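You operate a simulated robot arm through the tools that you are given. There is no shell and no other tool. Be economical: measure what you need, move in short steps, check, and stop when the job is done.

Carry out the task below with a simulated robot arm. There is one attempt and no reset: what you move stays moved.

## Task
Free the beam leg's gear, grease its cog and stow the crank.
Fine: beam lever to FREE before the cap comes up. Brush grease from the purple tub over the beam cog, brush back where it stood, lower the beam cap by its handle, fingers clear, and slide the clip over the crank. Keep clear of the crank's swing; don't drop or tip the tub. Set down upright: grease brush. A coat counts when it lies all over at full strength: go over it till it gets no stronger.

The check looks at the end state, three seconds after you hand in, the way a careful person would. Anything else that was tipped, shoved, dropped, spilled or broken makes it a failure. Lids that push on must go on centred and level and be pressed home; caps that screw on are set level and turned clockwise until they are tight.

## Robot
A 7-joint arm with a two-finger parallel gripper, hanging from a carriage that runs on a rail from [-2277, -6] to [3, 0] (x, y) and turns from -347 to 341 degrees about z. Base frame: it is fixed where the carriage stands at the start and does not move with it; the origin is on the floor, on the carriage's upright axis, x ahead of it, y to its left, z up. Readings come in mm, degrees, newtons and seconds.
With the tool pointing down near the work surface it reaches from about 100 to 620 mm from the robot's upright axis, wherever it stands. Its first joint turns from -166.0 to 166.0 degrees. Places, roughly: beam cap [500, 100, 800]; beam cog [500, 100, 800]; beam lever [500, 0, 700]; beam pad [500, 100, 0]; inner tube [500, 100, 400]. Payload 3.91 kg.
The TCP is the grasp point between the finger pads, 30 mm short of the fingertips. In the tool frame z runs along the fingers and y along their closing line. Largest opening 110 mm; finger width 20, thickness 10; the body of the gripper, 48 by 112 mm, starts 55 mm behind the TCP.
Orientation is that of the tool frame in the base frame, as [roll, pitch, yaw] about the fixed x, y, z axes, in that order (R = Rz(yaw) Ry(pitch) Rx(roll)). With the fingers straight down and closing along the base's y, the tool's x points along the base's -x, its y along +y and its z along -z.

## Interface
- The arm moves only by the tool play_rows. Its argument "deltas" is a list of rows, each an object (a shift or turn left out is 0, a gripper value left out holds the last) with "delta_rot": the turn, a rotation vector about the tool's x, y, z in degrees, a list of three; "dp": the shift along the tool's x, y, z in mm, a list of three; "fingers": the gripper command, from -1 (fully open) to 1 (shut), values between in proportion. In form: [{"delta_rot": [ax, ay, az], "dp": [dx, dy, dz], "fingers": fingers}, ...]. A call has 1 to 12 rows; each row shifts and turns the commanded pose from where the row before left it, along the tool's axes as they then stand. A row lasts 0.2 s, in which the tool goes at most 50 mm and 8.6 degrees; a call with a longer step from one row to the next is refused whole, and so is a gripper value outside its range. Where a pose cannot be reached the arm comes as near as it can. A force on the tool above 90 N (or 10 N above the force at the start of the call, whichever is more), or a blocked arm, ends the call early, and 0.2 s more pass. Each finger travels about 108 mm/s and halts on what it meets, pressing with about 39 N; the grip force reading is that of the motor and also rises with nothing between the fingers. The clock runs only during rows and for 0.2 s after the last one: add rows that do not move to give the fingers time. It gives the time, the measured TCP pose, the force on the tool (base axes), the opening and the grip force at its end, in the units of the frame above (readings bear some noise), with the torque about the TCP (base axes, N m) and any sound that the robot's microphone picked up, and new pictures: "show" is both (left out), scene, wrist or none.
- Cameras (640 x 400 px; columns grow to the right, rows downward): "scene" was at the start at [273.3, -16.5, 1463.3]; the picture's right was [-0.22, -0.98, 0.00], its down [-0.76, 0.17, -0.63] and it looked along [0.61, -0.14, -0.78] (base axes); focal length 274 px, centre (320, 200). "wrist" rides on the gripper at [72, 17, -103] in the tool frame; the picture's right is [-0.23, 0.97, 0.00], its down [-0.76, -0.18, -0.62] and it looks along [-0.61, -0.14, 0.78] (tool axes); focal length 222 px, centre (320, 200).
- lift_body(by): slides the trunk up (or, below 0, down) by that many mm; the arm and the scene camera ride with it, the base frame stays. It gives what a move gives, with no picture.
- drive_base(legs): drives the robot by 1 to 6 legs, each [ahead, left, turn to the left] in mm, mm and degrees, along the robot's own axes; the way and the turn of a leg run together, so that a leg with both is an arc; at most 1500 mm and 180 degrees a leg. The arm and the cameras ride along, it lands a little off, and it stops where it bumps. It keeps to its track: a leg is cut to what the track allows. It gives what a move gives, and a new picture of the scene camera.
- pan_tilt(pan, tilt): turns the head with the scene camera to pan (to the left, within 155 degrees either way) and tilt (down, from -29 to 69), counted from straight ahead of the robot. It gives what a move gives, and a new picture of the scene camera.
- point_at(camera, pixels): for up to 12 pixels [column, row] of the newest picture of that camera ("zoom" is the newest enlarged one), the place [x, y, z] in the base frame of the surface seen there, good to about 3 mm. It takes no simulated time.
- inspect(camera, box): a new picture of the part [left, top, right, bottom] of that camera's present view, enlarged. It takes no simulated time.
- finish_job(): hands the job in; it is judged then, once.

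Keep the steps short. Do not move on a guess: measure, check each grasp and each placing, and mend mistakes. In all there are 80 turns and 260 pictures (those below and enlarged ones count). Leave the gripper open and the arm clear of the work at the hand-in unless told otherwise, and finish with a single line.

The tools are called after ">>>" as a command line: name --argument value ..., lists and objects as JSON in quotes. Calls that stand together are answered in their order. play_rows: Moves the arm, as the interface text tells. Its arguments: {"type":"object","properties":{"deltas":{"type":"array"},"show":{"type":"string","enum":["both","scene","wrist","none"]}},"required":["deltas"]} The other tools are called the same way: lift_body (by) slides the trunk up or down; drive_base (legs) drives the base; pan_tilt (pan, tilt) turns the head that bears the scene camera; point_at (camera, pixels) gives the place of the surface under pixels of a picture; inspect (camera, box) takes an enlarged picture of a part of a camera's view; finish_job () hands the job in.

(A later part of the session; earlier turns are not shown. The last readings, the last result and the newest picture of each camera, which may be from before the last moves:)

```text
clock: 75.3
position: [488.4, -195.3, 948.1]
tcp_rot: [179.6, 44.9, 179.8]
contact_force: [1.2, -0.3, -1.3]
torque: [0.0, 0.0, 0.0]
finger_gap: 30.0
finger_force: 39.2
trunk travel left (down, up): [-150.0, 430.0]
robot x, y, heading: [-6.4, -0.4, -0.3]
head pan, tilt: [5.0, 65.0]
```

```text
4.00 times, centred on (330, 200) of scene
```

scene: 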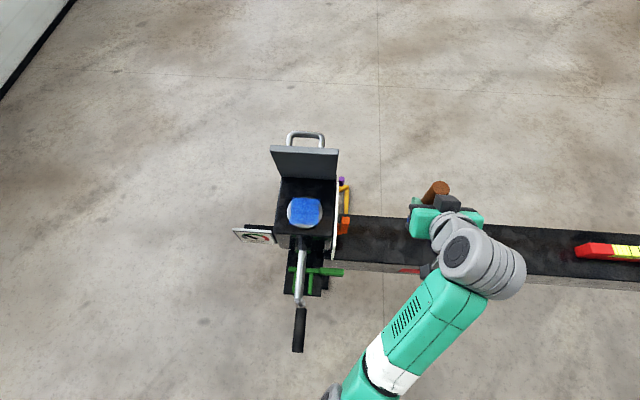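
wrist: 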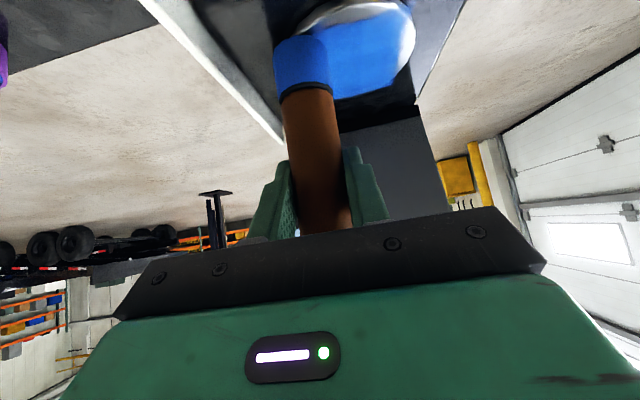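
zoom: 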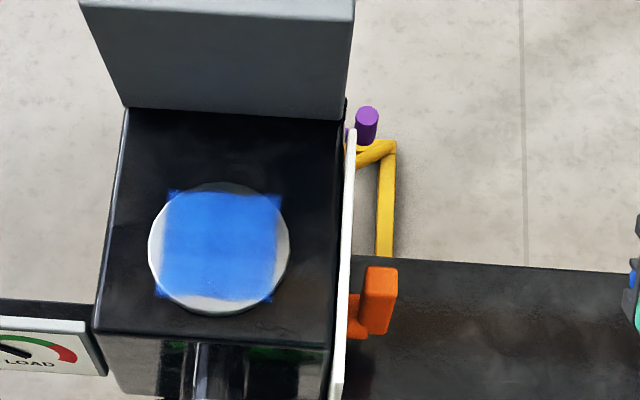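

>>> inspect --camera "scene" --box '[280, 190, 330, 235]'

>>> point_at --camera "zoom" --pixels '[[175, 45], [480, 60], [130, 330], [470, 345], [310, 200]]'

>>> inspect --camera "scene" --box '[380, 170, 480, 270]'

```text
8.89 times, centred on (305, 212) of scene
```

zoom: 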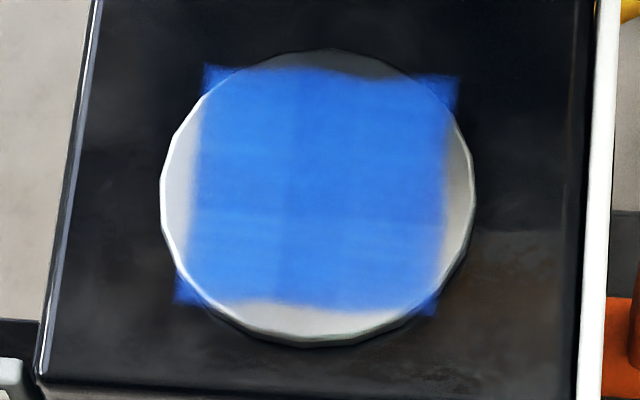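

```text
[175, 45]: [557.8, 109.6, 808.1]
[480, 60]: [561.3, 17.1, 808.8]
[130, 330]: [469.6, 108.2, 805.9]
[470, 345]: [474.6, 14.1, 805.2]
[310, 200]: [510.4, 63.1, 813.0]
```

```text
4.00 times, centred on (430, 220) of scene
```

zoom: 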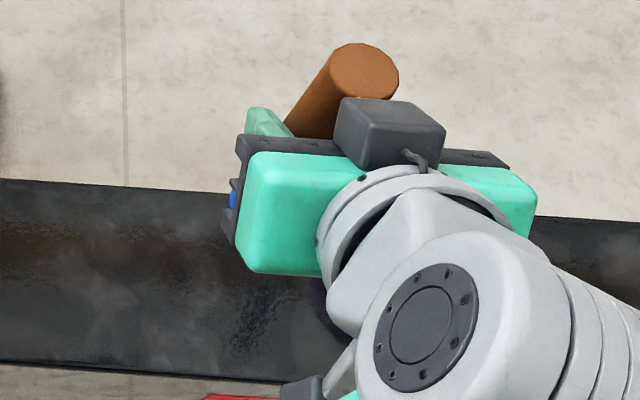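

The coat fills its square patch but has slightly uneven shade. I'll re-dip lightly and go over it once more to see if it gets stronger.

>>> play_rows --deltas '[{"dp": [-6.4, -42.5, 6.4]}, {"dp": [-6.4, -42.5, 6.4]}, {"dp": [-6.4, -42.5, 6.4]}, {"dp": [-6.4, -42.5, 6.4]}, {"dp": [30, 0, 30]}, {"dp": [30, 0, 30]}, {"dp": [30, 0, 30]}, {"dp": [30, 0, 30]}, {"dp": [5, 0, 5]}, {"dp": [4, 0, 4]}, {"dp": [2, 0, 2]}, {}]' --show "both"

```text
clock: 77.9
position: [532.3, -364.9, 761.0]
tcp_rot: [179.8, 45.1, 179.8]
contact_force: [-3.5, 5.1, 37.9]
torque: [0.31, -0.22, 0.04]
finger_gap: 30.6
finger_force: 38.9
trunk travel left (down, up): [-150.0, 430.0]
robot x, y, heading: [-6.8, 1.4, -0.6]
head pan, tilt: [5.0, 65.0]
```

scene: 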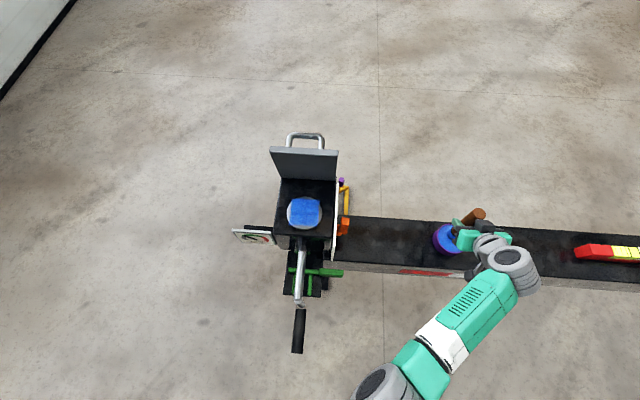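
wrist: 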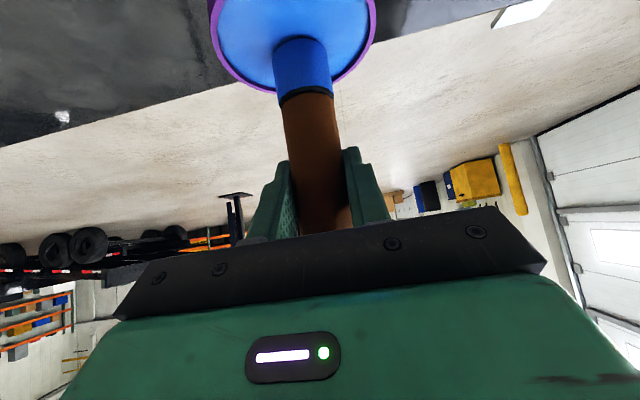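

Loaded (blue head, 38 N). I'll lift out and return to the cog corner at (486,30).

>>> play_rows --deltas '[{"dp": [-10, 0, -10]}, {"dp": [-30, 0, -30]}, {"dp": [-30, 0, -30]}, {"dp": [-30, 0, -30]}, {"dp": [-30, 0, -30]}, {"dp": [3.25, 40, -3.25]}, {"dp": [3.25, 40, -3.25]}, {"dp": [3.25, 40, -3.25]}, {"dp": [3.25, 40, -3.25]}, {"dp": [3.25, 40, -3.25]}, {"dp": [3.25, 40, -3.25]}, {"dp": [3.25, 40, -3.25]}]' --show "none"

>>> play_rows --deltas '[{"dp": [3.25, 38.3, -3.25]}, {"dp": [3.25, 38.3, -3.25]}, {"dp": [3.25, 38.3, -3.25]}, {"dp": [12, 0, 12]}, {"dp": [10, 0, 10]}, {"dp": [4, 0, 4]}, {"dp": [2, 0, 2]}, {}]' --show "none"

```text
clock: 80.5
position: [497.2, -84.9, 942.3]
tcp_rot: [179.5, 44.8, 179.8]
contact_force: [0.8, 0.0, -0.3]
torque: [0.01, 0.01, -0.02]
finger_gap: 30.2
finger_force: 38.7
trunk travel left (down, up): [-150.0, 430.0]
robot x, y, heading: [-6.6, 1.9, -0.9]
head pan, tilt: [5.0, 65.0]
```

```text
clock: 82.3
position: [482.2, 28.4, 905.3]
tcp_rot: [179.7, 44.8, 179.9]
contact_force: [-0.3, 0.7, -1.3]
torque: [-0.02, 0.0, 0.03]
finger_gap: 30.1
finger_force: 39.5
trunk travel left (down, up): [-150.0, 430.0]
robot x, y, heading: [-5.7, -2.4, -0.4]
head pan, tilt: [5.0, 65.0]
```

>>> play_rows --deltas '[{"dp": [-2.8, 1, 2.8]}, {"dp": [2.8, 0, 2.8]}, {}]' --show "none"

>>> play_rows --deltas '[{"dp": [1, 0, 1]}, {}]' --show "none"

```text
clock: 83.1
position: [486.4, 28.8, 900.2]
tcp_rot: [179.6, 44.9, 179.8]
contact_force: [-0.4, -0.5, -0.2]
torque: [0.02, -0.01, 0.0]
finger_gap: 30.1
finger_force: 39.2
trunk travel left (down, up): [-150.0, 430.0]
robot x, y, heading: [-7.2, -4.0, -0.4]
head pan, tilt: [5.0, 65.0]
```

```text
clock: 83.7
position: [486.6, 29.4, 900.1]
tcp_rot: [179.6, 44.9, 179.8]
contact_force: [-0.5, 0.7, 0.0]
torque: [0.02, 0.01, -0.02]
finger_gap: 30.2
finger_force: 38.6
trunk travel left (down, up): [-150.0, 430.0]
robot x, y, heading: [-9.9, 1.1, -0.3]
head pan, tilt: [5.0, 65.0]
```

>>> play_rows --deltas '[{"dp": [0.8, 0, 0.8]}, {}, {"dp": [0.5, 0, 0.5]}, {}]' --show "wrist"

```text
clock: 84.7
position: [486.4, 28.7, 899.0]
tcp_rot: [179.6, 45.1, 179.8]
contact_force: [-2.9, -1.4, 14.3]
torque: [-0.13, 0.0, -0.04]
finger_gap: 30.1
finger_force: 39.4
trunk travel left (down, up): [-150.0, 430.0]
robot x, y, heading: [-3.9, 2.1, -0.6]
head pan, tilt: [5.0, 65.0]
```

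wrist: 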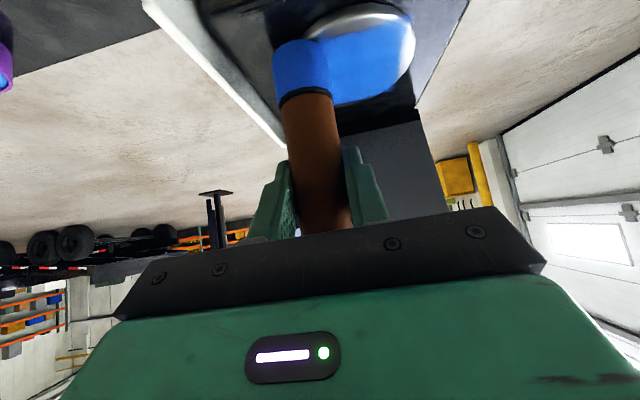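

Contact at 14 N. Raster pass.

>>> play_rows --deltas '[{"dp": [0, 12, 0]}, {"dp": [0, 12, 0]}, {"dp": [0, 12, 0]}, {"dp": [0, 12, 0]}, {"dp": [0, 12, 0]}, {"dp": [-8.5, 2, 8.5]}, {"dp": [-8.5, -2, 8.5]}, {"dp": [0, -12, 0]}, {"dp": [0, -12, 0]}, {"dp": [0, -12, 0]}, {"dp": [0, -12, 0]}, {"dp": [0, -12, 0]}]' --show "none"

>>> play_rows --deltas '[{"dp": [-8.5, -2, 8.5]}, {"dp": [-8.5, 2, 8.5]}, {"dp": [0, 12, 0]}, {"dp": [0, 12, 0]}, {"dp": [0, 12, 0]}, {"dp": [0, 12, 0]}, {"dp": [0, 12, 0]}, {"dp": [8.5, 0, -8.5]}, {"dp": [8.5, 0, -8.5]}, {"dp": [8.5, -10, -8.5]}, {"dp": [8.5, -10, -8.5]}, {"dp": [0, -12, 0]}]' --show "none"

>>> play_rows --deltas '[{"dp": [0, -14, 0]}, {"dp": [0, -14, 0]}, {"dp": [-8.5, 0, 8.5]}, {"dp": [-8.5, 0, 8.5]}, {"dp": [-8.5, 0, 8.5]}, {"dp": [-8.5, 0, 8.5]}, {"dp": [0, 12, 0]}, {"dp": [0, 12, 0]}, {"dp": [8.5, 6, -8.5]}, {"dp": [8.5, 6, -8.5]}]' --show "wrist"

```text
clock: 87.3
position: [512.3, 29.8, 898.5]
tcp_rot: [179.5, 45.0, 179.6]
contact_force: [0.2, 4.3, 14.3]
torque: [0.33, -0.23, 0.06]
finger_gap: 30.0
finger_force: 38.7
trunk travel left (down, up): [-150.0, 430.0]
robot x, y, heading: [-4.9, -4.1, -0.4]
head pan, tilt: [5.0, 65.0]
```

```text
clock: 89.9
position: [486.8, 56.0, 899.8]
tcp_rot: [179.5, 44.9, 179.9]
contact_force: [0.6, 0.0, 4.9]
torque: [0.05, -0.1, 0.01]
finger_gap: 29.8
finger_force: 39.5
trunk travel left (down, up): [-150.0, 430.0]
robot x, y, heading: [-6.4, 3.2, -0.4]
head pan, tilt: [5.0, 65.0]
```

```text
clock: 92.1
position: [510.4, 68.4, 898.1]
tcp_rot: [179.6, 44.9, 179.8]
contact_force: [2.1, -1.3, 10.8]
torque: [-0.09, -0.38, -0.03]
finger_gap: 30.0
finger_force: 38.8
trunk travel left (down, up): [-150.0, 430.0]
robot x, y, heading: [-9.9, -0.9, -0.3]
head pan, tilt: [5.0, 65.0]
```

wrist: 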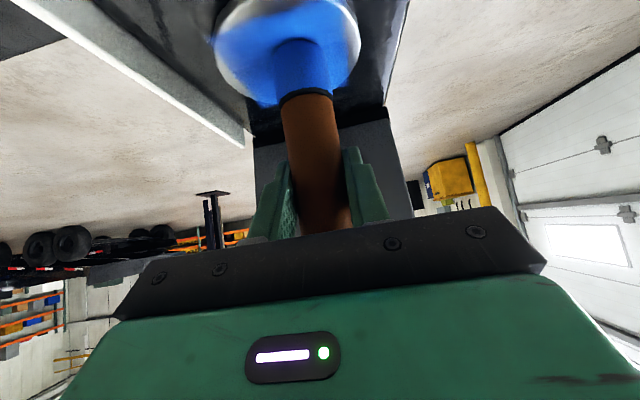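

Contact was kept throughout. I'll lift, move aside to the same viewing place, and compare.

>>> play_rows --deltas '[{"dp": [-10, 0, -10]}, {"dp": [-24, 0, -24]}, {"dp": [0, -45, 0]}, {"dp": [0, -45, 0]}, {"dp": [0, -45, 0]}, {"dp": [0, -45, 0]}, {"dp": [0, -45, 0]}, {"dp": [0, -40, 0]}]' --show "scene"

>>> inspect --camera "scene" --box '[280, 190, 330, 235]'

```text
clock: 93.9
position: [510.9, -197.8, 944.5]
tcp_rot: [179.6, 44.9, 179.9]
contact_force: [0.4, 0.4, -0.3]
torque: [0.0, 0.0, -0.01]
finger_gap: 30.0
finger_force: 39.1
trunk travel left (down, up): [-150.0, 430.0]
robot x, y, heading: [-11.3, 0.5, -0.5]
head pan, tilt: [5.0, 65.0]
```

scene: 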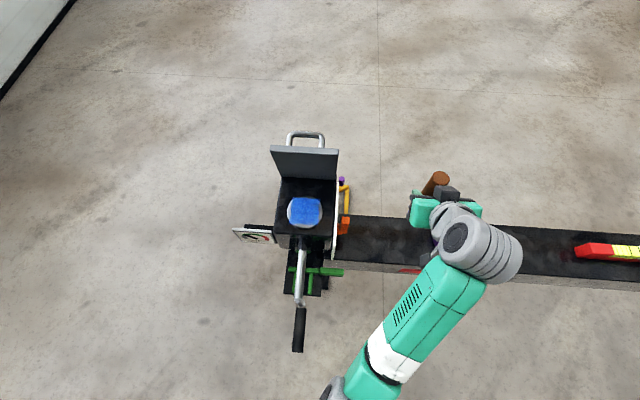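

```text
8.89 times, centred on (305, 212) of scene
```

zoom: 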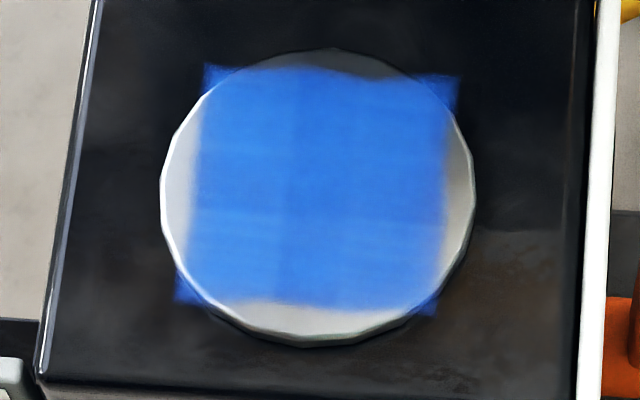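

The coat looks slightly more even. I'll do one more full pass to be sure it is at full strength.

>>> play_rows --deltas '[{"dp": [2.95, 38, -2.95]}, {"dp": [2.95, 38, -2.95]}, {"dp": [2.95, 38, -2.95]}, {"dp": [2.95, 38, -2.95]}, {"dp": [2.95, 38, -2.95]}, {"dp": [2.95, 38, -2.95]}, {"dp": [12, 0, 12]}, {"dp": [12, 0, 12]}, {"dp": [6, 0, 6]}, {"dp": [2, 0, 2]}, {"dp": [0.6, 0, 0.6]}, {}]' --show "none"

```text
clock: 96.5
position: [483.1, 28.3, 899.1]
tcp_rot: [179.6, 44.9, 179.8]
contact_force: [-0.2, -0.1, 0.6]
torque: [-0.04, 0.01, -0.02]
finger_gap: 30.1
finger_force: 39.1
trunk travel left (down, up): [-150.0, 430.0]
robot x, y, heading: [-3.2, -0.7, -0.6]
head pan, tilt: [5.0, 65.0]
```

>>> play_rows --deltas '[{"dp": [1, 0, 1]}, {"dp": [0.4, 0, 0.4]}, {"dp": [0, 12, 0]}, {"dp": [0, 12, 0]}, {"dp": [0, 13, 0]}, {"dp": [0, 13, 0]}, {"dp": [0, 13, 0]}, {"dp": [-11.3, 0, 11.3]}, {"dp": [0, -13, 0]}, {"dp": [0, -13, 0]}, {"dp": [0, -13, 0]}, {"dp": [0, -12, 0]}]' --show "none"

>>> play_rows --deltas '[{"dp": [0, -12, 0]}, {"dp": [-11.3, 0, 11.3]}, {"dp": [0, 12, 0]}, {"dp": [0, 12, 0]}, {"dp": [0, 13, 0]}, {"dp": [0, 13, 0]}, {"dp": [0, 13, 0]}, {"dp": [-11.3, 0, 11.3]}, {"dp": [0, -13, 0]}, {"dp": [0, -13, 0]}, {"dp": [0, -13, 0]}, {"dp": [0, -12, 0]}]' --show "none"

>>> play_rows --deltas '[{"dp": [0, -12, 0]}, {"dp": [6, 10, -6]}, {}, {"dp": [-10, 0, -10]}, {"dp": [-24, 0, -24]}, {"dp": [0, -45, 0]}, {"dp": [0, -45, 0]}, {"dp": [0, -45, 0]}, {"dp": [0, -45, 0]}, {"dp": [0, -45, 0]}, {"dp": [0, -10, 0]}]' --show "none"

>>> inspect --camera "scene" --box '[280, 190, 330, 235]'

```text
clock: 99.1
position: [500.2, 40.1, 898.8]
tcp_rot: [179.5, 44.9, 179.7]
contact_force: [0.7, -0.1, 4.4]
torque: [0.09, -0.09, 0.06]
finger_gap: 30.2
finger_force: 38.9
trunk travel left (down, up): [-150.0, 430.0]
robot x, y, heading: [-4.5, -2.6, -0.5]
head pan, tilt: [5.0, 65.0]
```

```text
clock: 101.7
position: [532.5, 42.4, 899.4]
tcp_rot: [179.5, 45.0, 179.8]
contact_force: [0.3, 2.1, 9.4]
torque: [0.15, -0.13, 0.05]
finger_gap: 30.4
finger_force: 39.2
trunk travel left (down, up): [-150.0, 430.0]
robot x, y, heading: [-7.9, 3.9, -0.6]
head pan, tilt: [5.0, 65.0]
```

```text
clock: 104.1
position: [523.9, -197.4, 946.0]
tcp_rot: [179.6, 44.9, 179.8]
contact_force: [0.7, -0.3, -0.8]
torque: [-0.03, 0.03, 0.04]
finger_gap: 30.3
finger_force: 39.0
trunk travel left (down, up): [-150.0, 430.0]
robot x, y, heading: [-7.8, 1.0, -0.6]
head pan, tilt: [5.0, 65.0]
```

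```text
8.89 times, centred on (305, 212) of scene
```

zoom: 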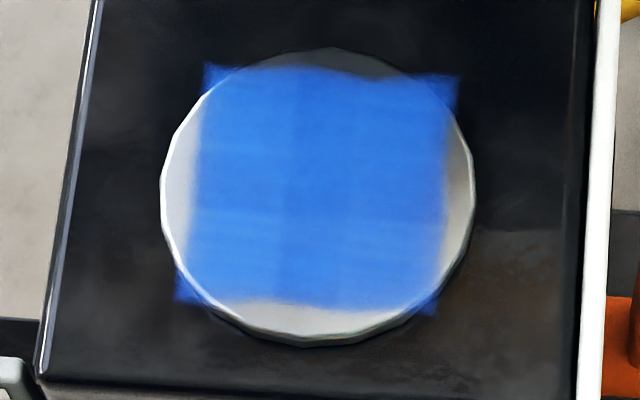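

No further change, so the coat is at full strength. I'll carry the brush back: turn to yaw 136° and move over its home at z≈850.

>>> play_rows --deltas '[{"delta_rot": [5.66, 0, 5.66]}, {"delta_rot": [5.66, 0, 5.66]}, {"delta_rot": [5.66, 0, 5.66]}, {"delta_rot": [5.66, 0, 5.66]}, {"delta_rot": [5.66, 0, 5.66]}, {"delta_rot": [2.8, 0, 2.8]}]' --show "none"

>>> play_rows --deltas '[{"dp": [-10, -28.8, 27]}, {"dp": [-10, -28.8, 27]}, {"dp": [-10, -28.8, 27]}, {"dp": [-10, -28.8, 27]}, {"dp": [-10, -28.8, 27]}, {"dp": [-10, -28.8, 27]}, {"dp": [-10, -28.8, 27]}, {"dp": [-10, -28.8, 27]}]' --show "none"

>>> pan_tilt --pan -40 --tilt 50

```text
clock: 105.5
position: [525.0, -196.5, 944.6]
tcp_rot: [179.8, 44.7, 135.8]
contact_force: [0.4, 0.0, -0.4]
torque: [-0.03, -0.03, 0.01]
finger_gap: 29.9
finger_force: 38.7
trunk travel left (down, up): [-150.0, 430.0]
robot x, y, heading: [-5.8, 1.2, -0.7]
head pan, tilt: [5.0, 65.0]
```

```text
clock: 107.3
position: [515.7, -508.8, 845.5]
tcp_rot: [179.8, 44.8, 136.1]
contact_force: [-0.1, 0.0, 0.0]
torque: [0.01, 0.01, 0.01]
finger_gap: 30.2
finger_force: 39.3
trunk travel left (down, up): [-150.0, 430.0]
robot x, y, heading: [-7.3, -1.7, -0.6]
head pan, tilt: [5.0, 65.0]
```

```text
clock: 108.5
position: [516.0, -507.0, 847.3]
tcp_rot: [179.8, 44.6, 136.0]
contact_force: [0.2, 0.0, -0.6]
torque: [0.03, -0.01, 0.0]
finger_gap: 30.1
finger_force: 38.7
trunk travel left (down, up): [-150.0, 430.0]
robot x, y, heading: [-7.7, -0.0, -0.4]
head pan, tilt: [-40.0, 50.0]
```

scene: 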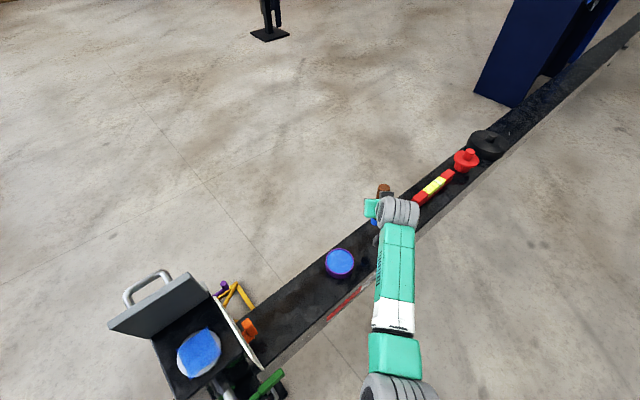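

Over home position. I'll lower to just above the beam, then touch down slowly.

>>> play_rows --deltas '[{"dp": [28.3, -1.5, 28.3]}, {"dp": [28.3, 0, 28.3]}, {"dp": [24.8, 0, 24.8]}, {"dp": [1.4, 0, 1.4]}, {}]' --show "wrist"

>>> inspect --camera "wrist" --box '[220, 0, 400, 120]'

```text
clock: 109.7
position: [514.0, -506.9, 725.6]
tcp_rot: [179.8, 44.8, 135.9]
contact_force: [-0.1, -0.4, 0.5]
torque: [-0.03, -0.01, -0.02]
finger_gap: 30.0
finger_force: 38.8
trunk travel left (down, up): [-150.0, 430.0]
robot x, y, heading: [-5.4, 1.9, -0.3]
head pan, tilt: [-40.0, 50.0]
```

wrist: 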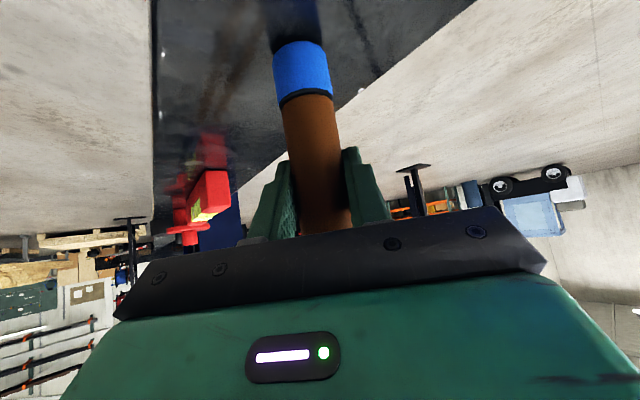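

```text
3.33 times, centred on (310, 60) of wrist
```

zoom: 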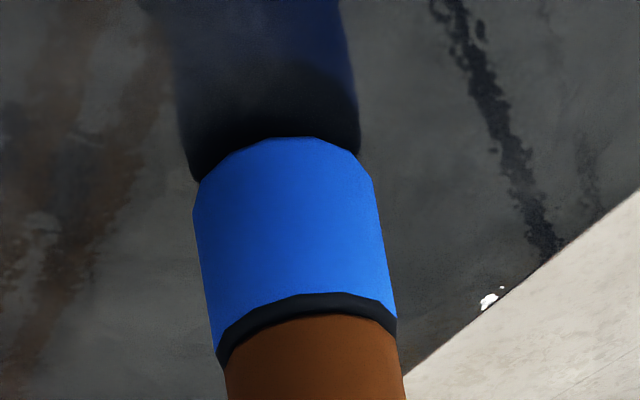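

>>> play_rows --deltas '[{"dp": [1.4, 0, 1.4]}, {}, {"dp": [1, 0, 1]}, {}]' --show "none"

>>> play_rows --deltas '[{"dp": [0.6, 0, 0.6]}, {}]' --show "none"

```text
clock: 110.7
position: [513.7, -508.1, 724.5]
tcp_rot: [179.8, 44.7, 136.0]
contact_force: [0.1, 0.1, -0.8]
torque: [-0.03, -0.01, 0.02]
finger_gap: 30.1
finger_force: 39.0
trunk travel left (down, up): [-150.0, 430.0]
robot x, y, heading: [-6.2, -0.8, -0.7]
head pan, tilt: [-40.0, 50.0]
```

```text
clock: 111.2
position: [513.2, -507.4, 724.7]
tcp_rot: [179.8, 44.6, 136.0]
contact_force: [0.1, -0.9, -0.9]
torque: [-0.01, 0.01, 0.02]
finger_gap: 30.1
finger_force: 39.2
trunk travel left (down, up): [-150.0, 430.0]
robot x, y, heading: [-6.1, 1.0, -0.4]
head pan, tilt: [-40.0, 50.0]
```

>>> play_rows --deltas '[{"dp": [0.8, 0, 0.8]}, {}]' --show "none"

>>> play_rows --deltas '[{"dp": [0.7, 0, 0.7]}, {}]' --show "none"

>>> inspect --camera "wrist" --box '[220, 0, 400, 120]'

```text
clock: 111.8
position: [513.3, -507.5, 724.5]
tcp_rot: [179.8, 44.6, 136.0]
contact_force: [-0.5, 0.1, -0.2]
torque: [0.02, 0.0, 0.0]
finger_gap: 30.0
finger_force: 39.1
trunk travel left (down, up): [-150.0, 430.0]
robot x, y, heading: [-8.6, -0.9, -0.4]
head pan, tilt: [-40.0, 50.0]
```

```text
clock: 112.5
position: [512.8, -506.7, 722.2]
tcp_rot: [179.8, 44.7, 136.0]
contact_force: [0.0, -0.4, -1.4]
torque: [0.0, -0.02, 0.0]
finger_gap: 30.1
finger_force: 39.1
trunk travel left (down, up): [-150.0, 430.0]
robot x, y, heading: [-7.7, 1.4, -0.5]
head pan, tilt: [-40.0, 50.0]
```

```text
3.33 times, centred on (310, 60) of wrist
```

zoom: 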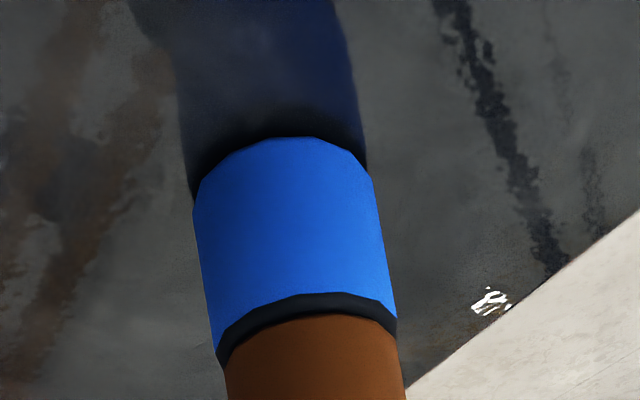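

Close to touching (z≈722, expected contact ≈720). I'll continue.

>>> play_rows --deltas '[{"dp": [0.7, 0, 0.7]}, {}]' --show "none"

>>> play_rows --deltas '[{"dp": [0.7, 0, 0.7]}, {}]' --show "none"

>>> play_rows --deltas '[{"dp": [0.6, 0, 0.6]}, {}]' --show "wrist"

```text
clock: 113.0
position: [513.3, -508.1, 722.3]
tcp_rot: [179.8, 44.8, 136.1]
contact_force: [-2.3, 0.6, 5.1]
torque: [-0.01, 0.07, -0.02]
finger_gap: 30.0
finger_force: 39.6
trunk travel left (down, up): [-150.0, 430.0]
robot x, y, heading: [-4.6, 0.1, -0.6]
head pan, tilt: [-40.0, 50.0]
```

```text
clock: 113.7
position: [514.4, -508.2, 722.2]
tcp_rot: [179.9, 44.9, 136.0]
contact_force: [-2.8, 4.1, 14.3]
torque: [0.1, 0.05, 0.02]
finger_gap: 29.9
finger_force: 39.0
trunk travel left (down, up): [-150.0, 430.0]
robot x, y, heading: [-6.7, -2.4, -0.5]
head pan, tilt: [-40.0, 50.0]
```

```text
clock: 114.2
position: [515.0, -509.2, 722.1]
tcp_rot: [179.8, 45.0, 136.1]
contact_force: [-5.3, 4.9, 25.9]
torque: [0.14, 0.17, 0.01]
finger_gap: 30.3
finger_force: 39.3
trunk travel left (down, up): [-150.0, 430.0]
robot x, y, heading: [-7.8, -4.2, -0.3]
head pan, tilt: [-40.0, 50.0]
```

wrist: 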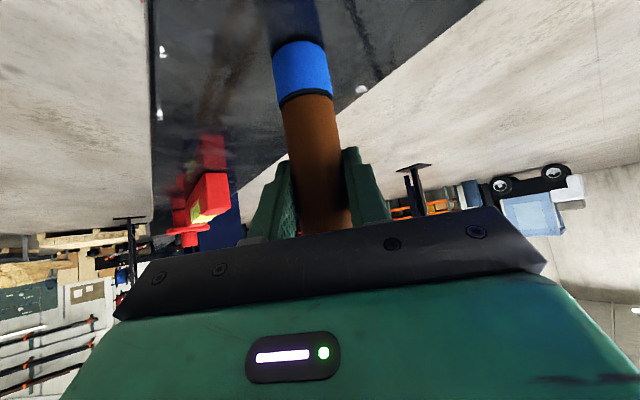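

Firm contact. I'll ease up 1.5 mm and open slowly.

>>> play_rows --deltas '[{"dp": [-1, 0, -1]}, {"fingers": 0.45}, {"fingers": 0.4}, {"fingers": 0.3}, {"fingers": 0.1}, {"fingers": -0.3}, {"fingers": -0.9}, {}]' --show "wrist"

```text
clock: 116.0
position: [513.5, -507.7, 722.4]
tcp_rot: [179.8, 44.7, 136.0]
contact_force: [0.0, 0.7, 0.3]
torque: [0.02, -0.01, 0.03]
finger_gap: 104.5
finger_force: 0.0
trunk travel left (down, up): [-150.0, 430.0]
robot x, y, heading: [-6.2, -1.2, -0.5]
head pan, tilt: [-40.0, 50.0]
```

wrist: 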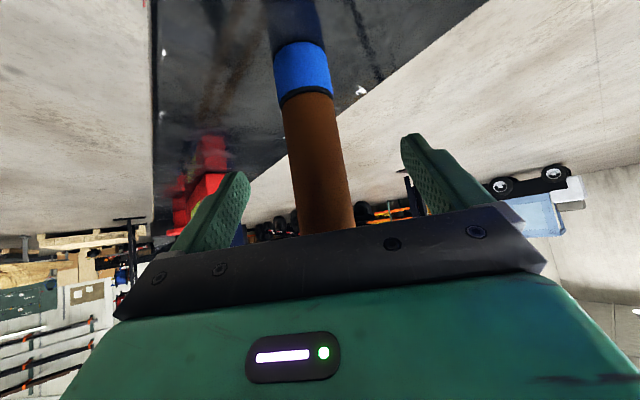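

Brush stands alone. I'll retract along the tool axis, then un-tilt the gripper and turn to yaw 90° for the handle.

>>> play_rows --deltas '[{"dp": [0, 0, -30]}, {"dp": [0, 0, -40]}, {"dp": [0, 0, -45]}, {"dp": [-30, 0, -30]}, {"dp": [-30, 0, -30]}, {"dp": [-30, 0, -30]}, {"delta_rot": [0, 7.5, 0]}, {"delta_rot": [0, 7.5, 0]}, {"delta_rot": [0, 7.5, 0]}, {"delta_rot": [0, 7.5, 0]}, {"delta_rot": [0, 7.5, 0]}, {"delta_rot": [0, 7.3, 0]}]' --show "scene"

>>> play_rows --deltas '[{"delta_rot": [0, 0, 7.7]}, {"delta_rot": [0, 0, 7.7]}, {"delta_rot": [0, 0, 7.7]}, {"delta_rot": [0, 0, 7.7]}, {"delta_rot": [0, 0, 7.7]}, {"delta_rot": [0, 0, 7.7]}]' --show "scene"

>>> inspect --camera "scene" --box '[300, 130, 480, 290]'

```text
clock: 118.7
position: [454.7, -452.7, 930.2]
tcp_rot: [179.7, -0.2, 136.1]
contact_force: [0.3, 0.0, -0.8]
torque: [-0.01, -0.01, 0.01]
finger_gap: 104.2
finger_force: 0.0
trunk travel left (down, up): [-150.0, 430.0]
robot x, y, heading: [-5.4, 2.8, -0.5]
head pan, tilt: [-40.0, 50.0]
```

scene: 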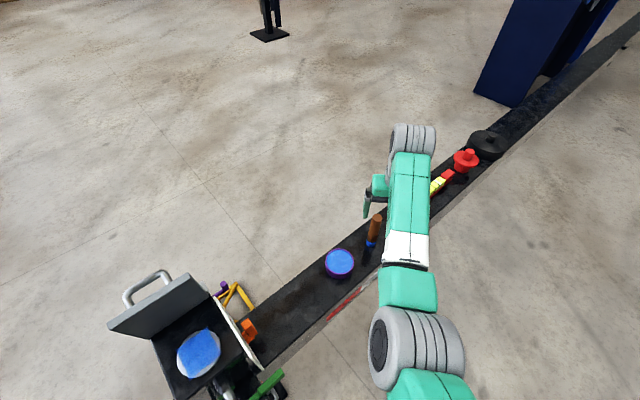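

```text
clock: 120.0
position: [454.6, -453.1, 931.0]
tcp_rot: [179.9, -0.2, 89.8]
contact_force: [1.1, -0.2, -0.5]
torque: [0.0, -0.01, -0.01]
finger_gap: 104.7
finger_force: 0.2
trunk travel left (down, up): [-150.0, 430.0]
robot x, y, heading: [-6.2, 0.3, -0.7]
head pan, tilt: [-40.0, 50.0]
```

scene: 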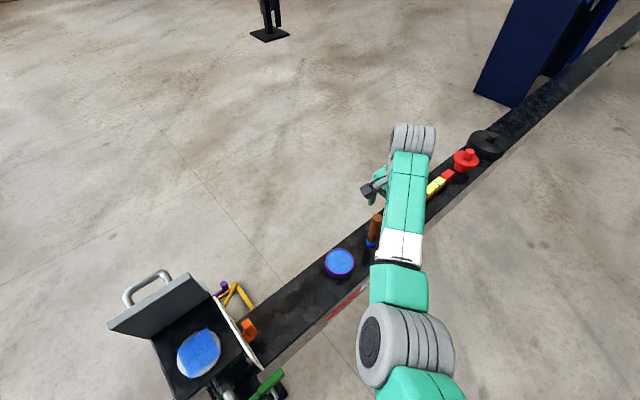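

```text
2.50 times, centred on (390, 210) of scene
```

zoom: 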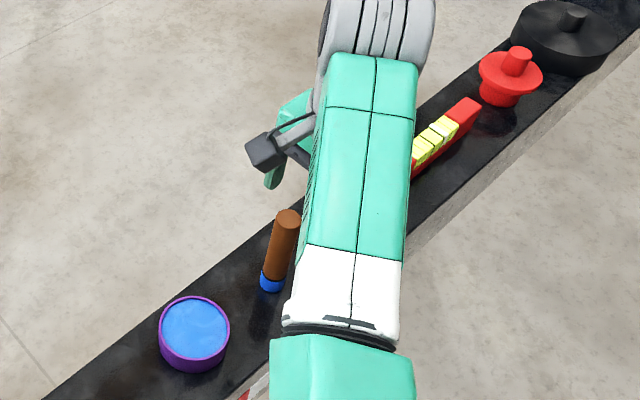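

Brush and tub are fine. I'll rise and move above the cap handle near (631,60).

>>> play_rows --deltas '[{"dp": [0, 0, -38]}, {"dp": [0, 0, -38]}, {"dp": [0, 0, -38]}, {"dp": [0, 0, -38]}, {"dp": [43, 10, 0]}, {"dp": [43, 12, 0]}, {"dp": [43, 12, 0]}, {"dp": [43, 12, 0]}, {"dp": [43, 14, 0]}, {"dp": [43, 14, 0]}, {"dp": [43, 14, 0]}, {"dp": [43, 14, 0]}]' --show "none"

>>> play_rows --deltas '[{"dp": [43, 17, 0], "fingers": 0.2}, {"dp": [43, 19, 0]}, {"dp": [43, 19, 0]}, {"dp": [40, 19, 0]}, {}]' --show "wrist"

>>> pan_tilt --pan -5 --tilt 60

```text
clock: 122.7
position: [558.8, -107.6, 1083.8]
tcp_rot: [179.9, -0.3, 89.8]
contact_force: [-0.6, -0.9, 0.3]
torque: [0.03, -0.01, -0.01]
finger_gap: 104.5
finger_force: 0.0
trunk travel left (down, up): [-150.0, 430.0]
robot x, y, heading: [-7.1, 1.3, -0.6]
head pan, tilt: [-40.0, 50.0]
```

```text
clock: 123.8
position: [634.1, 61.9, 1085.8]
tcp_rot: [-180.0, -0.2, 89.9]
contact_force: [-0.1, 0.3, -0.6]
torque: [-0.02, -0.01, -0.01]
finger_gap: 43.9
finger_force: 0.1
trunk travel left (down, up): [-150.0, 430.0]
robot x, y, heading: [-5.1, 1.2, -0.6]
head pan, tilt: [-40.0, 50.0]
```

wrist: 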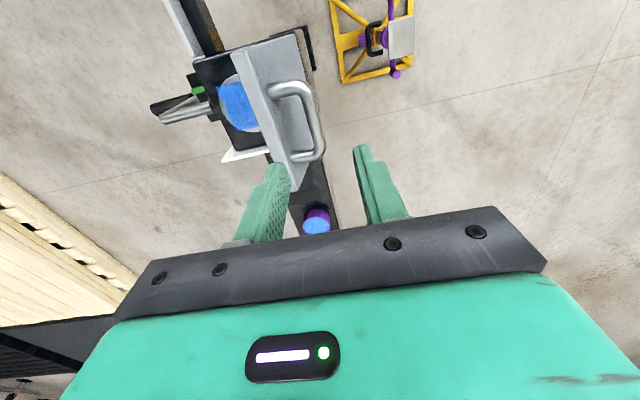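

```text
clock: 124.9
position: [634.5, 61.0, 1086.7]
tcp_rot: [179.9, -0.1, 89.9]
contact_force: [0.7, -0.2, -0.8]
torque: [0.02, 0.02, -0.03]
finger_gap: 44.2
finger_force: 0.1
trunk travel left (down, up): [-150.0, 430.0]
robot x, y, heading: [-4.9, -0.6, -0.4]
head pan, tilt: [-5.0, 60.0]
```

scene: 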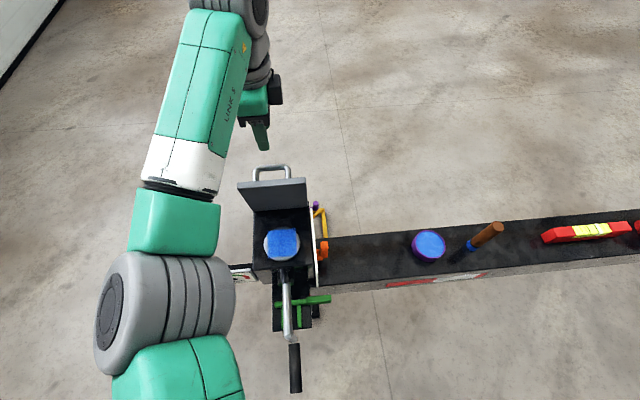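

>>> point_at --camera "wrist" --pixels '[[309, 110], [315, 130], [320, 150], [290, 90], [300, 65], [298, 185], [262, 55]]'

```text
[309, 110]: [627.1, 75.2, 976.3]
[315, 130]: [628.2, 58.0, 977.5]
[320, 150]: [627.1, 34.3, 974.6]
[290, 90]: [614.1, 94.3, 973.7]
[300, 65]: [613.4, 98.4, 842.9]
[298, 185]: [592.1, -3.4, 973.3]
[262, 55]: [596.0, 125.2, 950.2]
```

Bar centre is about (629, 58, 971). I'll narrow to 34 mm, descend around it, and grip with TCP slightly above the bar so the fingertips stay clear of the cap.

>>> play_rows --deltas '[{"dp": [0, -2.5, 30], "fingers": 0.38}, {"dp": [-2, 0, 40]}, {"dp": [0, 0, 30]}, {"dp": [0, 0, 10]}, {}]' --show "wrist"

```text
clock: 126.1
position: [630.4, 58.5, 973.2]
tcp_rot: [179.9, -0.2, 89.9]
contact_force: [0.1, -0.6, 0.3]
torque: [0.03, 0.0, 0.01]
finger_gap: 34.2
finger_force: 0.1
trunk travel left (down, up): [-150.0, 430.0]
robot x, y, heading: [-7.6, 0.4, -0.5]
head pan, tilt: [-5.0, 60.0]
```

wrist: 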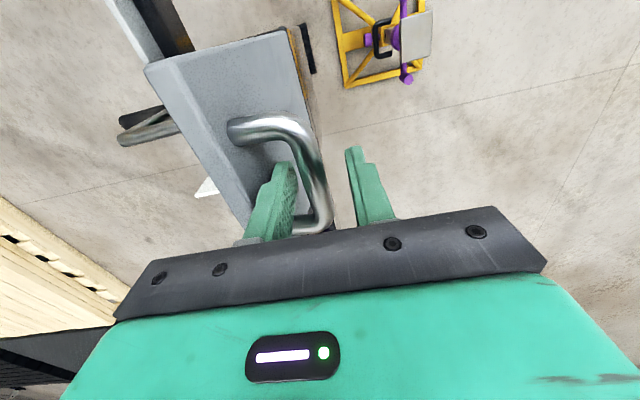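

Bar is between the fingers. I'll raise 3 mm and close.

>>> play_rows --deltas '[{"dp": [0, 0, -3]}, {"fingers": 0.6}, {"fingers": 0.8}, {"fingers": 0.9}, {}]' --show "none"

```text
clock: 127.3
position: [628.3, 58.1, 975.3]
tcp_rot: [-179.9, -0.2, 89.9]
contact_force: [-13.6, 0.2, 7.2]
torque: [-0.14, 0.15, -0.81]
finger_gap: 13.4
finger_force: 45.3
trunk travel left (down, up): [-150.0, 430.0]
robot x, y, heading: [-7.8, -0.8, -0.8]
head pan, tilt: [-5.0, 60.0]
```

Gripped (13.4 mm). I'll lower along the arc; first half.

>>> play_rows --deltas '[{"dp": [0, -18.8, -1.2]}, {"dp": [0, -18, 1.1]}, {"dp": [0, -17.8, 3.3]}, {"dp": [0, -17.2, 5.4]}]' --show "none"

```text
clock: 128.3
position: [557.4, 57.6, 968.5]
tcp_rot: [180.0, -0.1, 89.9]
contact_force: [-0.2, -3.6, -1.3]
torque: [0.13, -0.07, -0.42]
finger_gap: 13.6
finger_force: 45.0
trunk travel left (down, up): [-150.0, 430.0]
robot x, y, heading: [-5.3, 2.8, -0.3]
head pan, tilt: [-5.0, 60.0]
```

Forces near zero. I'll continue.

>>> play_rows --deltas '[{"dp": [0, -16.5, 7.5]}, {"dp": [0, -15.4, 9.5]}, {"dp": [0, -14.1, 11.3]}, {"dp": [0, -12.7, 12.8]}]' --show "wrist"

```text
clock: 129.3
position: [498.6, 58.2, 927.2]
tcp_rot: [-179.9, -0.2, 90.0]
contact_force: [2.4, -5.9, -3.7]
torque: [-0.49, 0.0, -0.14]
finger_gap: 13.3
finger_force: 45.2
trunk travel left (down, up): [-150.0, 430.0]
robot x, y, heading: [-2.7, -0.9, -0.4]
head pan, tilt: [-5.0, 60.0]
```

wrist: 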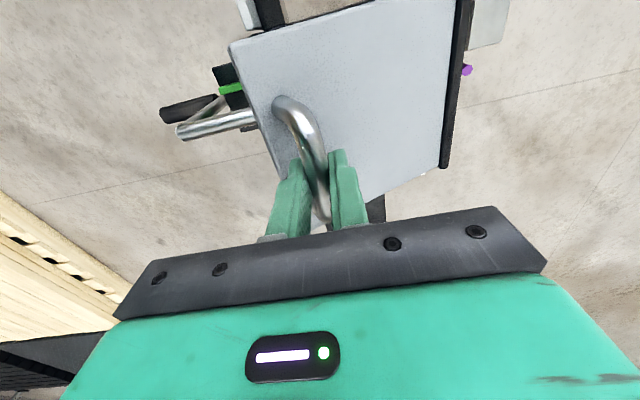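

>>> play_rows --deltas '[{"dp": [0, -11, 14.3]}, {"dp": [0, -9.2, 15.6]}, {"dp": [0, -6.3, 14.2]}, {"dp": [0, -3.5, 10]}]' --show "none"

>>> play_rows --deltas '[{"dp": [0, -1, 2.5]}, {}]' --show "wrist"

```text
clock: 130.3
position: [469.4, 56.8, 875.2]
tcp_rot: [180.0, -0.1, 90.0]
contact_force: [0.3, -4.0, 1.8]
torque: [-0.55, -0.22, 0.12]
finger_gap: 13.4
finger_force: 45.5
trunk travel left (down, up): [-150.0, 430.0]
robot x, y, heading: [-4.6, 2.6, -0.5]
head pan, tilt: [-5.0, 60.0]
```

```text
clock: 130.9
position: [470.0, 59.3, 870.1]
tcp_rot: [180.0, -0.2, 89.9]
contact_force: [-1.3, -3.3, 0.4]
torque: [0.23, 0.0, 0.16]
finger_gap: 13.5
finger_force: 44.7
trunk travel left (down, up): [-150.0, 430.0]
robot x, y, heading: [-4.3, 2.8, -0.5]
head pan, tilt: [-5.0, 60.0]
5 turns are left
```

wrist: 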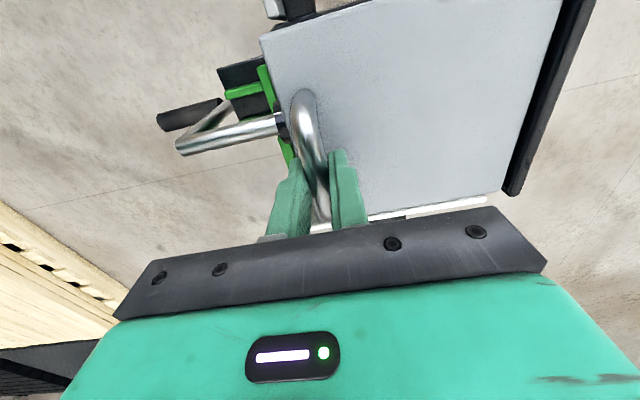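

Cap is nearly closed (about 4 mm left), and only five turns remain. I'll press it home, release, rise, and move with the gripper leaning toward −y to a standoff beside the clip handle at about (398,−20,655).

>>> play_rows --deltas '[{"dp": [0, -1, 2.5]}, {"dp": [0, 0, 2]}, {"dp": [0, 0, 2]}, {}]' --show "none"

>>> play_rows --deltas '[{"fingers": 0.6}, {"fingers": 0.4}, {"dp": [0, 0, -45]}, {"dp": [0, 0, -48]}, {"dp": [-43, -12, 0]}, {"dp": [-43, -12, 0]}, {"dp": [-43, -12, 0]}, {"dp": [-43, -12, 0]}, {"dp": [-43, -12, 0]}, {"dp": [-44, -12, 0], "fingers": 0.455}]' --show "none"

>>> play_rows --deltas '[{"delta_rot": [0, 7.5, 0]}, {"delta_rot": [0, 7.5, 0]}, {"delta_rot": [0, 7.5, 0]}, {"delta_rot": [0, 7.5, 0]}, {"delta_rot": [0, 7.5, 0]}, {"delta_rot": [0, 7.5, 0]}, {"dp": [-16, 0, 33.7]}, {"dp": [-16, 0, 33.7]}, {"dp": [-16, 0, 33.7]}, {"dp": [-16, 0, 33.7]}, {"dp": [-16, 0, 33.7]}, {"dp": [-16, 0, 33.7]}]' --show "both"

>>> inspect --camera "scene" --box '[230, 220, 370, 380]'

>>> inspect --camera "wrist" --box '[160, 0, 480, 200]'

>>> point_at --camera "zoom" --pixels '[[320, 60], [320, 100], [320, 140], [320, 180], [280, 120], [360, 120], [280, 160], [360, 160], [240, 100], [240, 140], [400, 100], [400, 140]]'

```text
clock: 131.9
position: [468.2, 59.1, 865.2]
tcp_rot: [179.9, -0.1, 89.9]
contact_force: [-10.3, -5.5, 42.2]
torque: [-0.09, 0.1, 0.19]
finger_gap: 13.6
finger_force: 45.3
trunk travel left (down, up): [-150.0, 430.0]
robot x, y, heading: [-7.1, -0.8, -0.4]
head pan, tilt: [-5.0, 60.0]
```

```text
clock: 134.1
position: [393.8, -202.7, 954.6]
tcp_rot: [179.9, -0.1, 89.9]
contact_force: [0.1, -0.2, 0.8]
torque: [0.0, -0.01, 0.0]
finger_gap: 29.5
finger_force: 0.0
trunk travel left (down, up): [-150.0, 430.0]
robot x, y, heading: [-2.4, 0.4, -0.3]
head pan, tilt: [-5.0, 60.0]
```

```text
clock: 136.7
position: [393.6, -122.1, 744.5]
tcp_rot: [180.0, -45.2, 89.9]
contact_force: [0.0, -0.2, -0.3]
torque: [-0.02, -0.01, 0.02]
finger_gap: 30.0
finger_force: 0.0
trunk travel left (down, up): [-150.0, 430.0]
robot x, y, heading: [-10.4, -0.7, -0.3]
head pan, tilt: [-5.0, 60.0]
```

scene: 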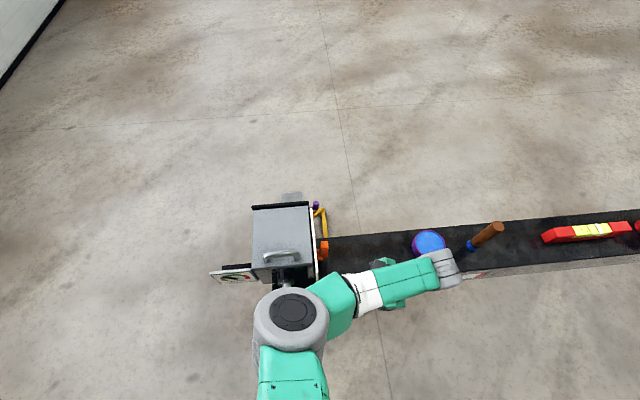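
wrist: 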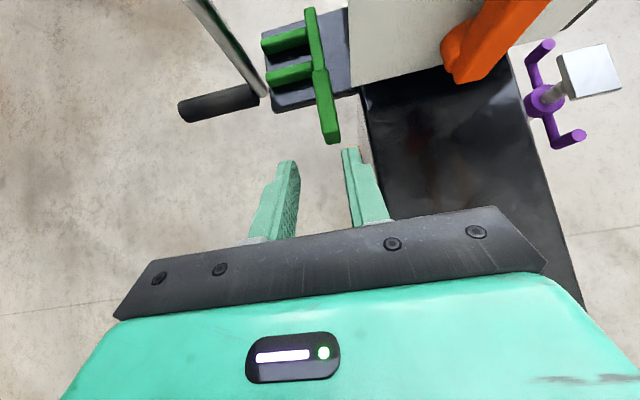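

```text
2.50 times, centred on (300, 300) of scene
```

zoom: 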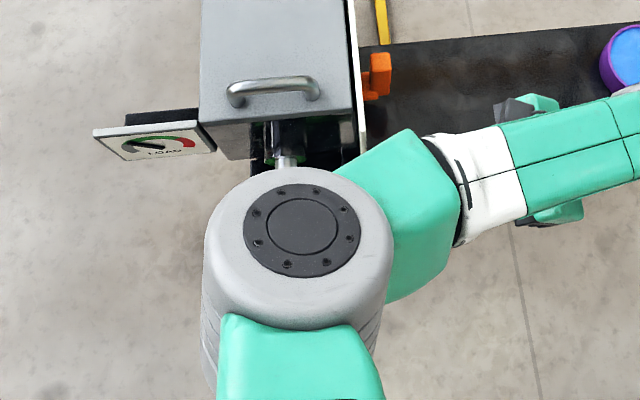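

```text
2.00 times, centred on (320, 100) of wrist
```

zoom: 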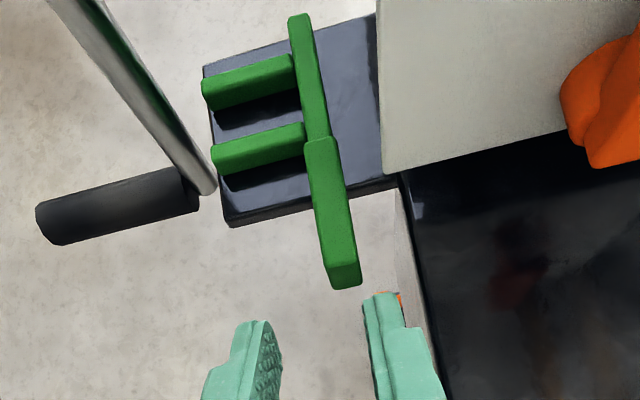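

```text
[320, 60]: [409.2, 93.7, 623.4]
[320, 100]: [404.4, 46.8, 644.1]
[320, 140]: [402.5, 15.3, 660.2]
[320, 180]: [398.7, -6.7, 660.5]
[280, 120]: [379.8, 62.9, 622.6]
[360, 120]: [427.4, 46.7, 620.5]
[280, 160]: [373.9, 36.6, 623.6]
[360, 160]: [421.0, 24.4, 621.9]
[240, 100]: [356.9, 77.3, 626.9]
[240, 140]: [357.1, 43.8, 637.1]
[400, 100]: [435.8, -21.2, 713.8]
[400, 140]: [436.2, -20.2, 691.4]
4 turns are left
```

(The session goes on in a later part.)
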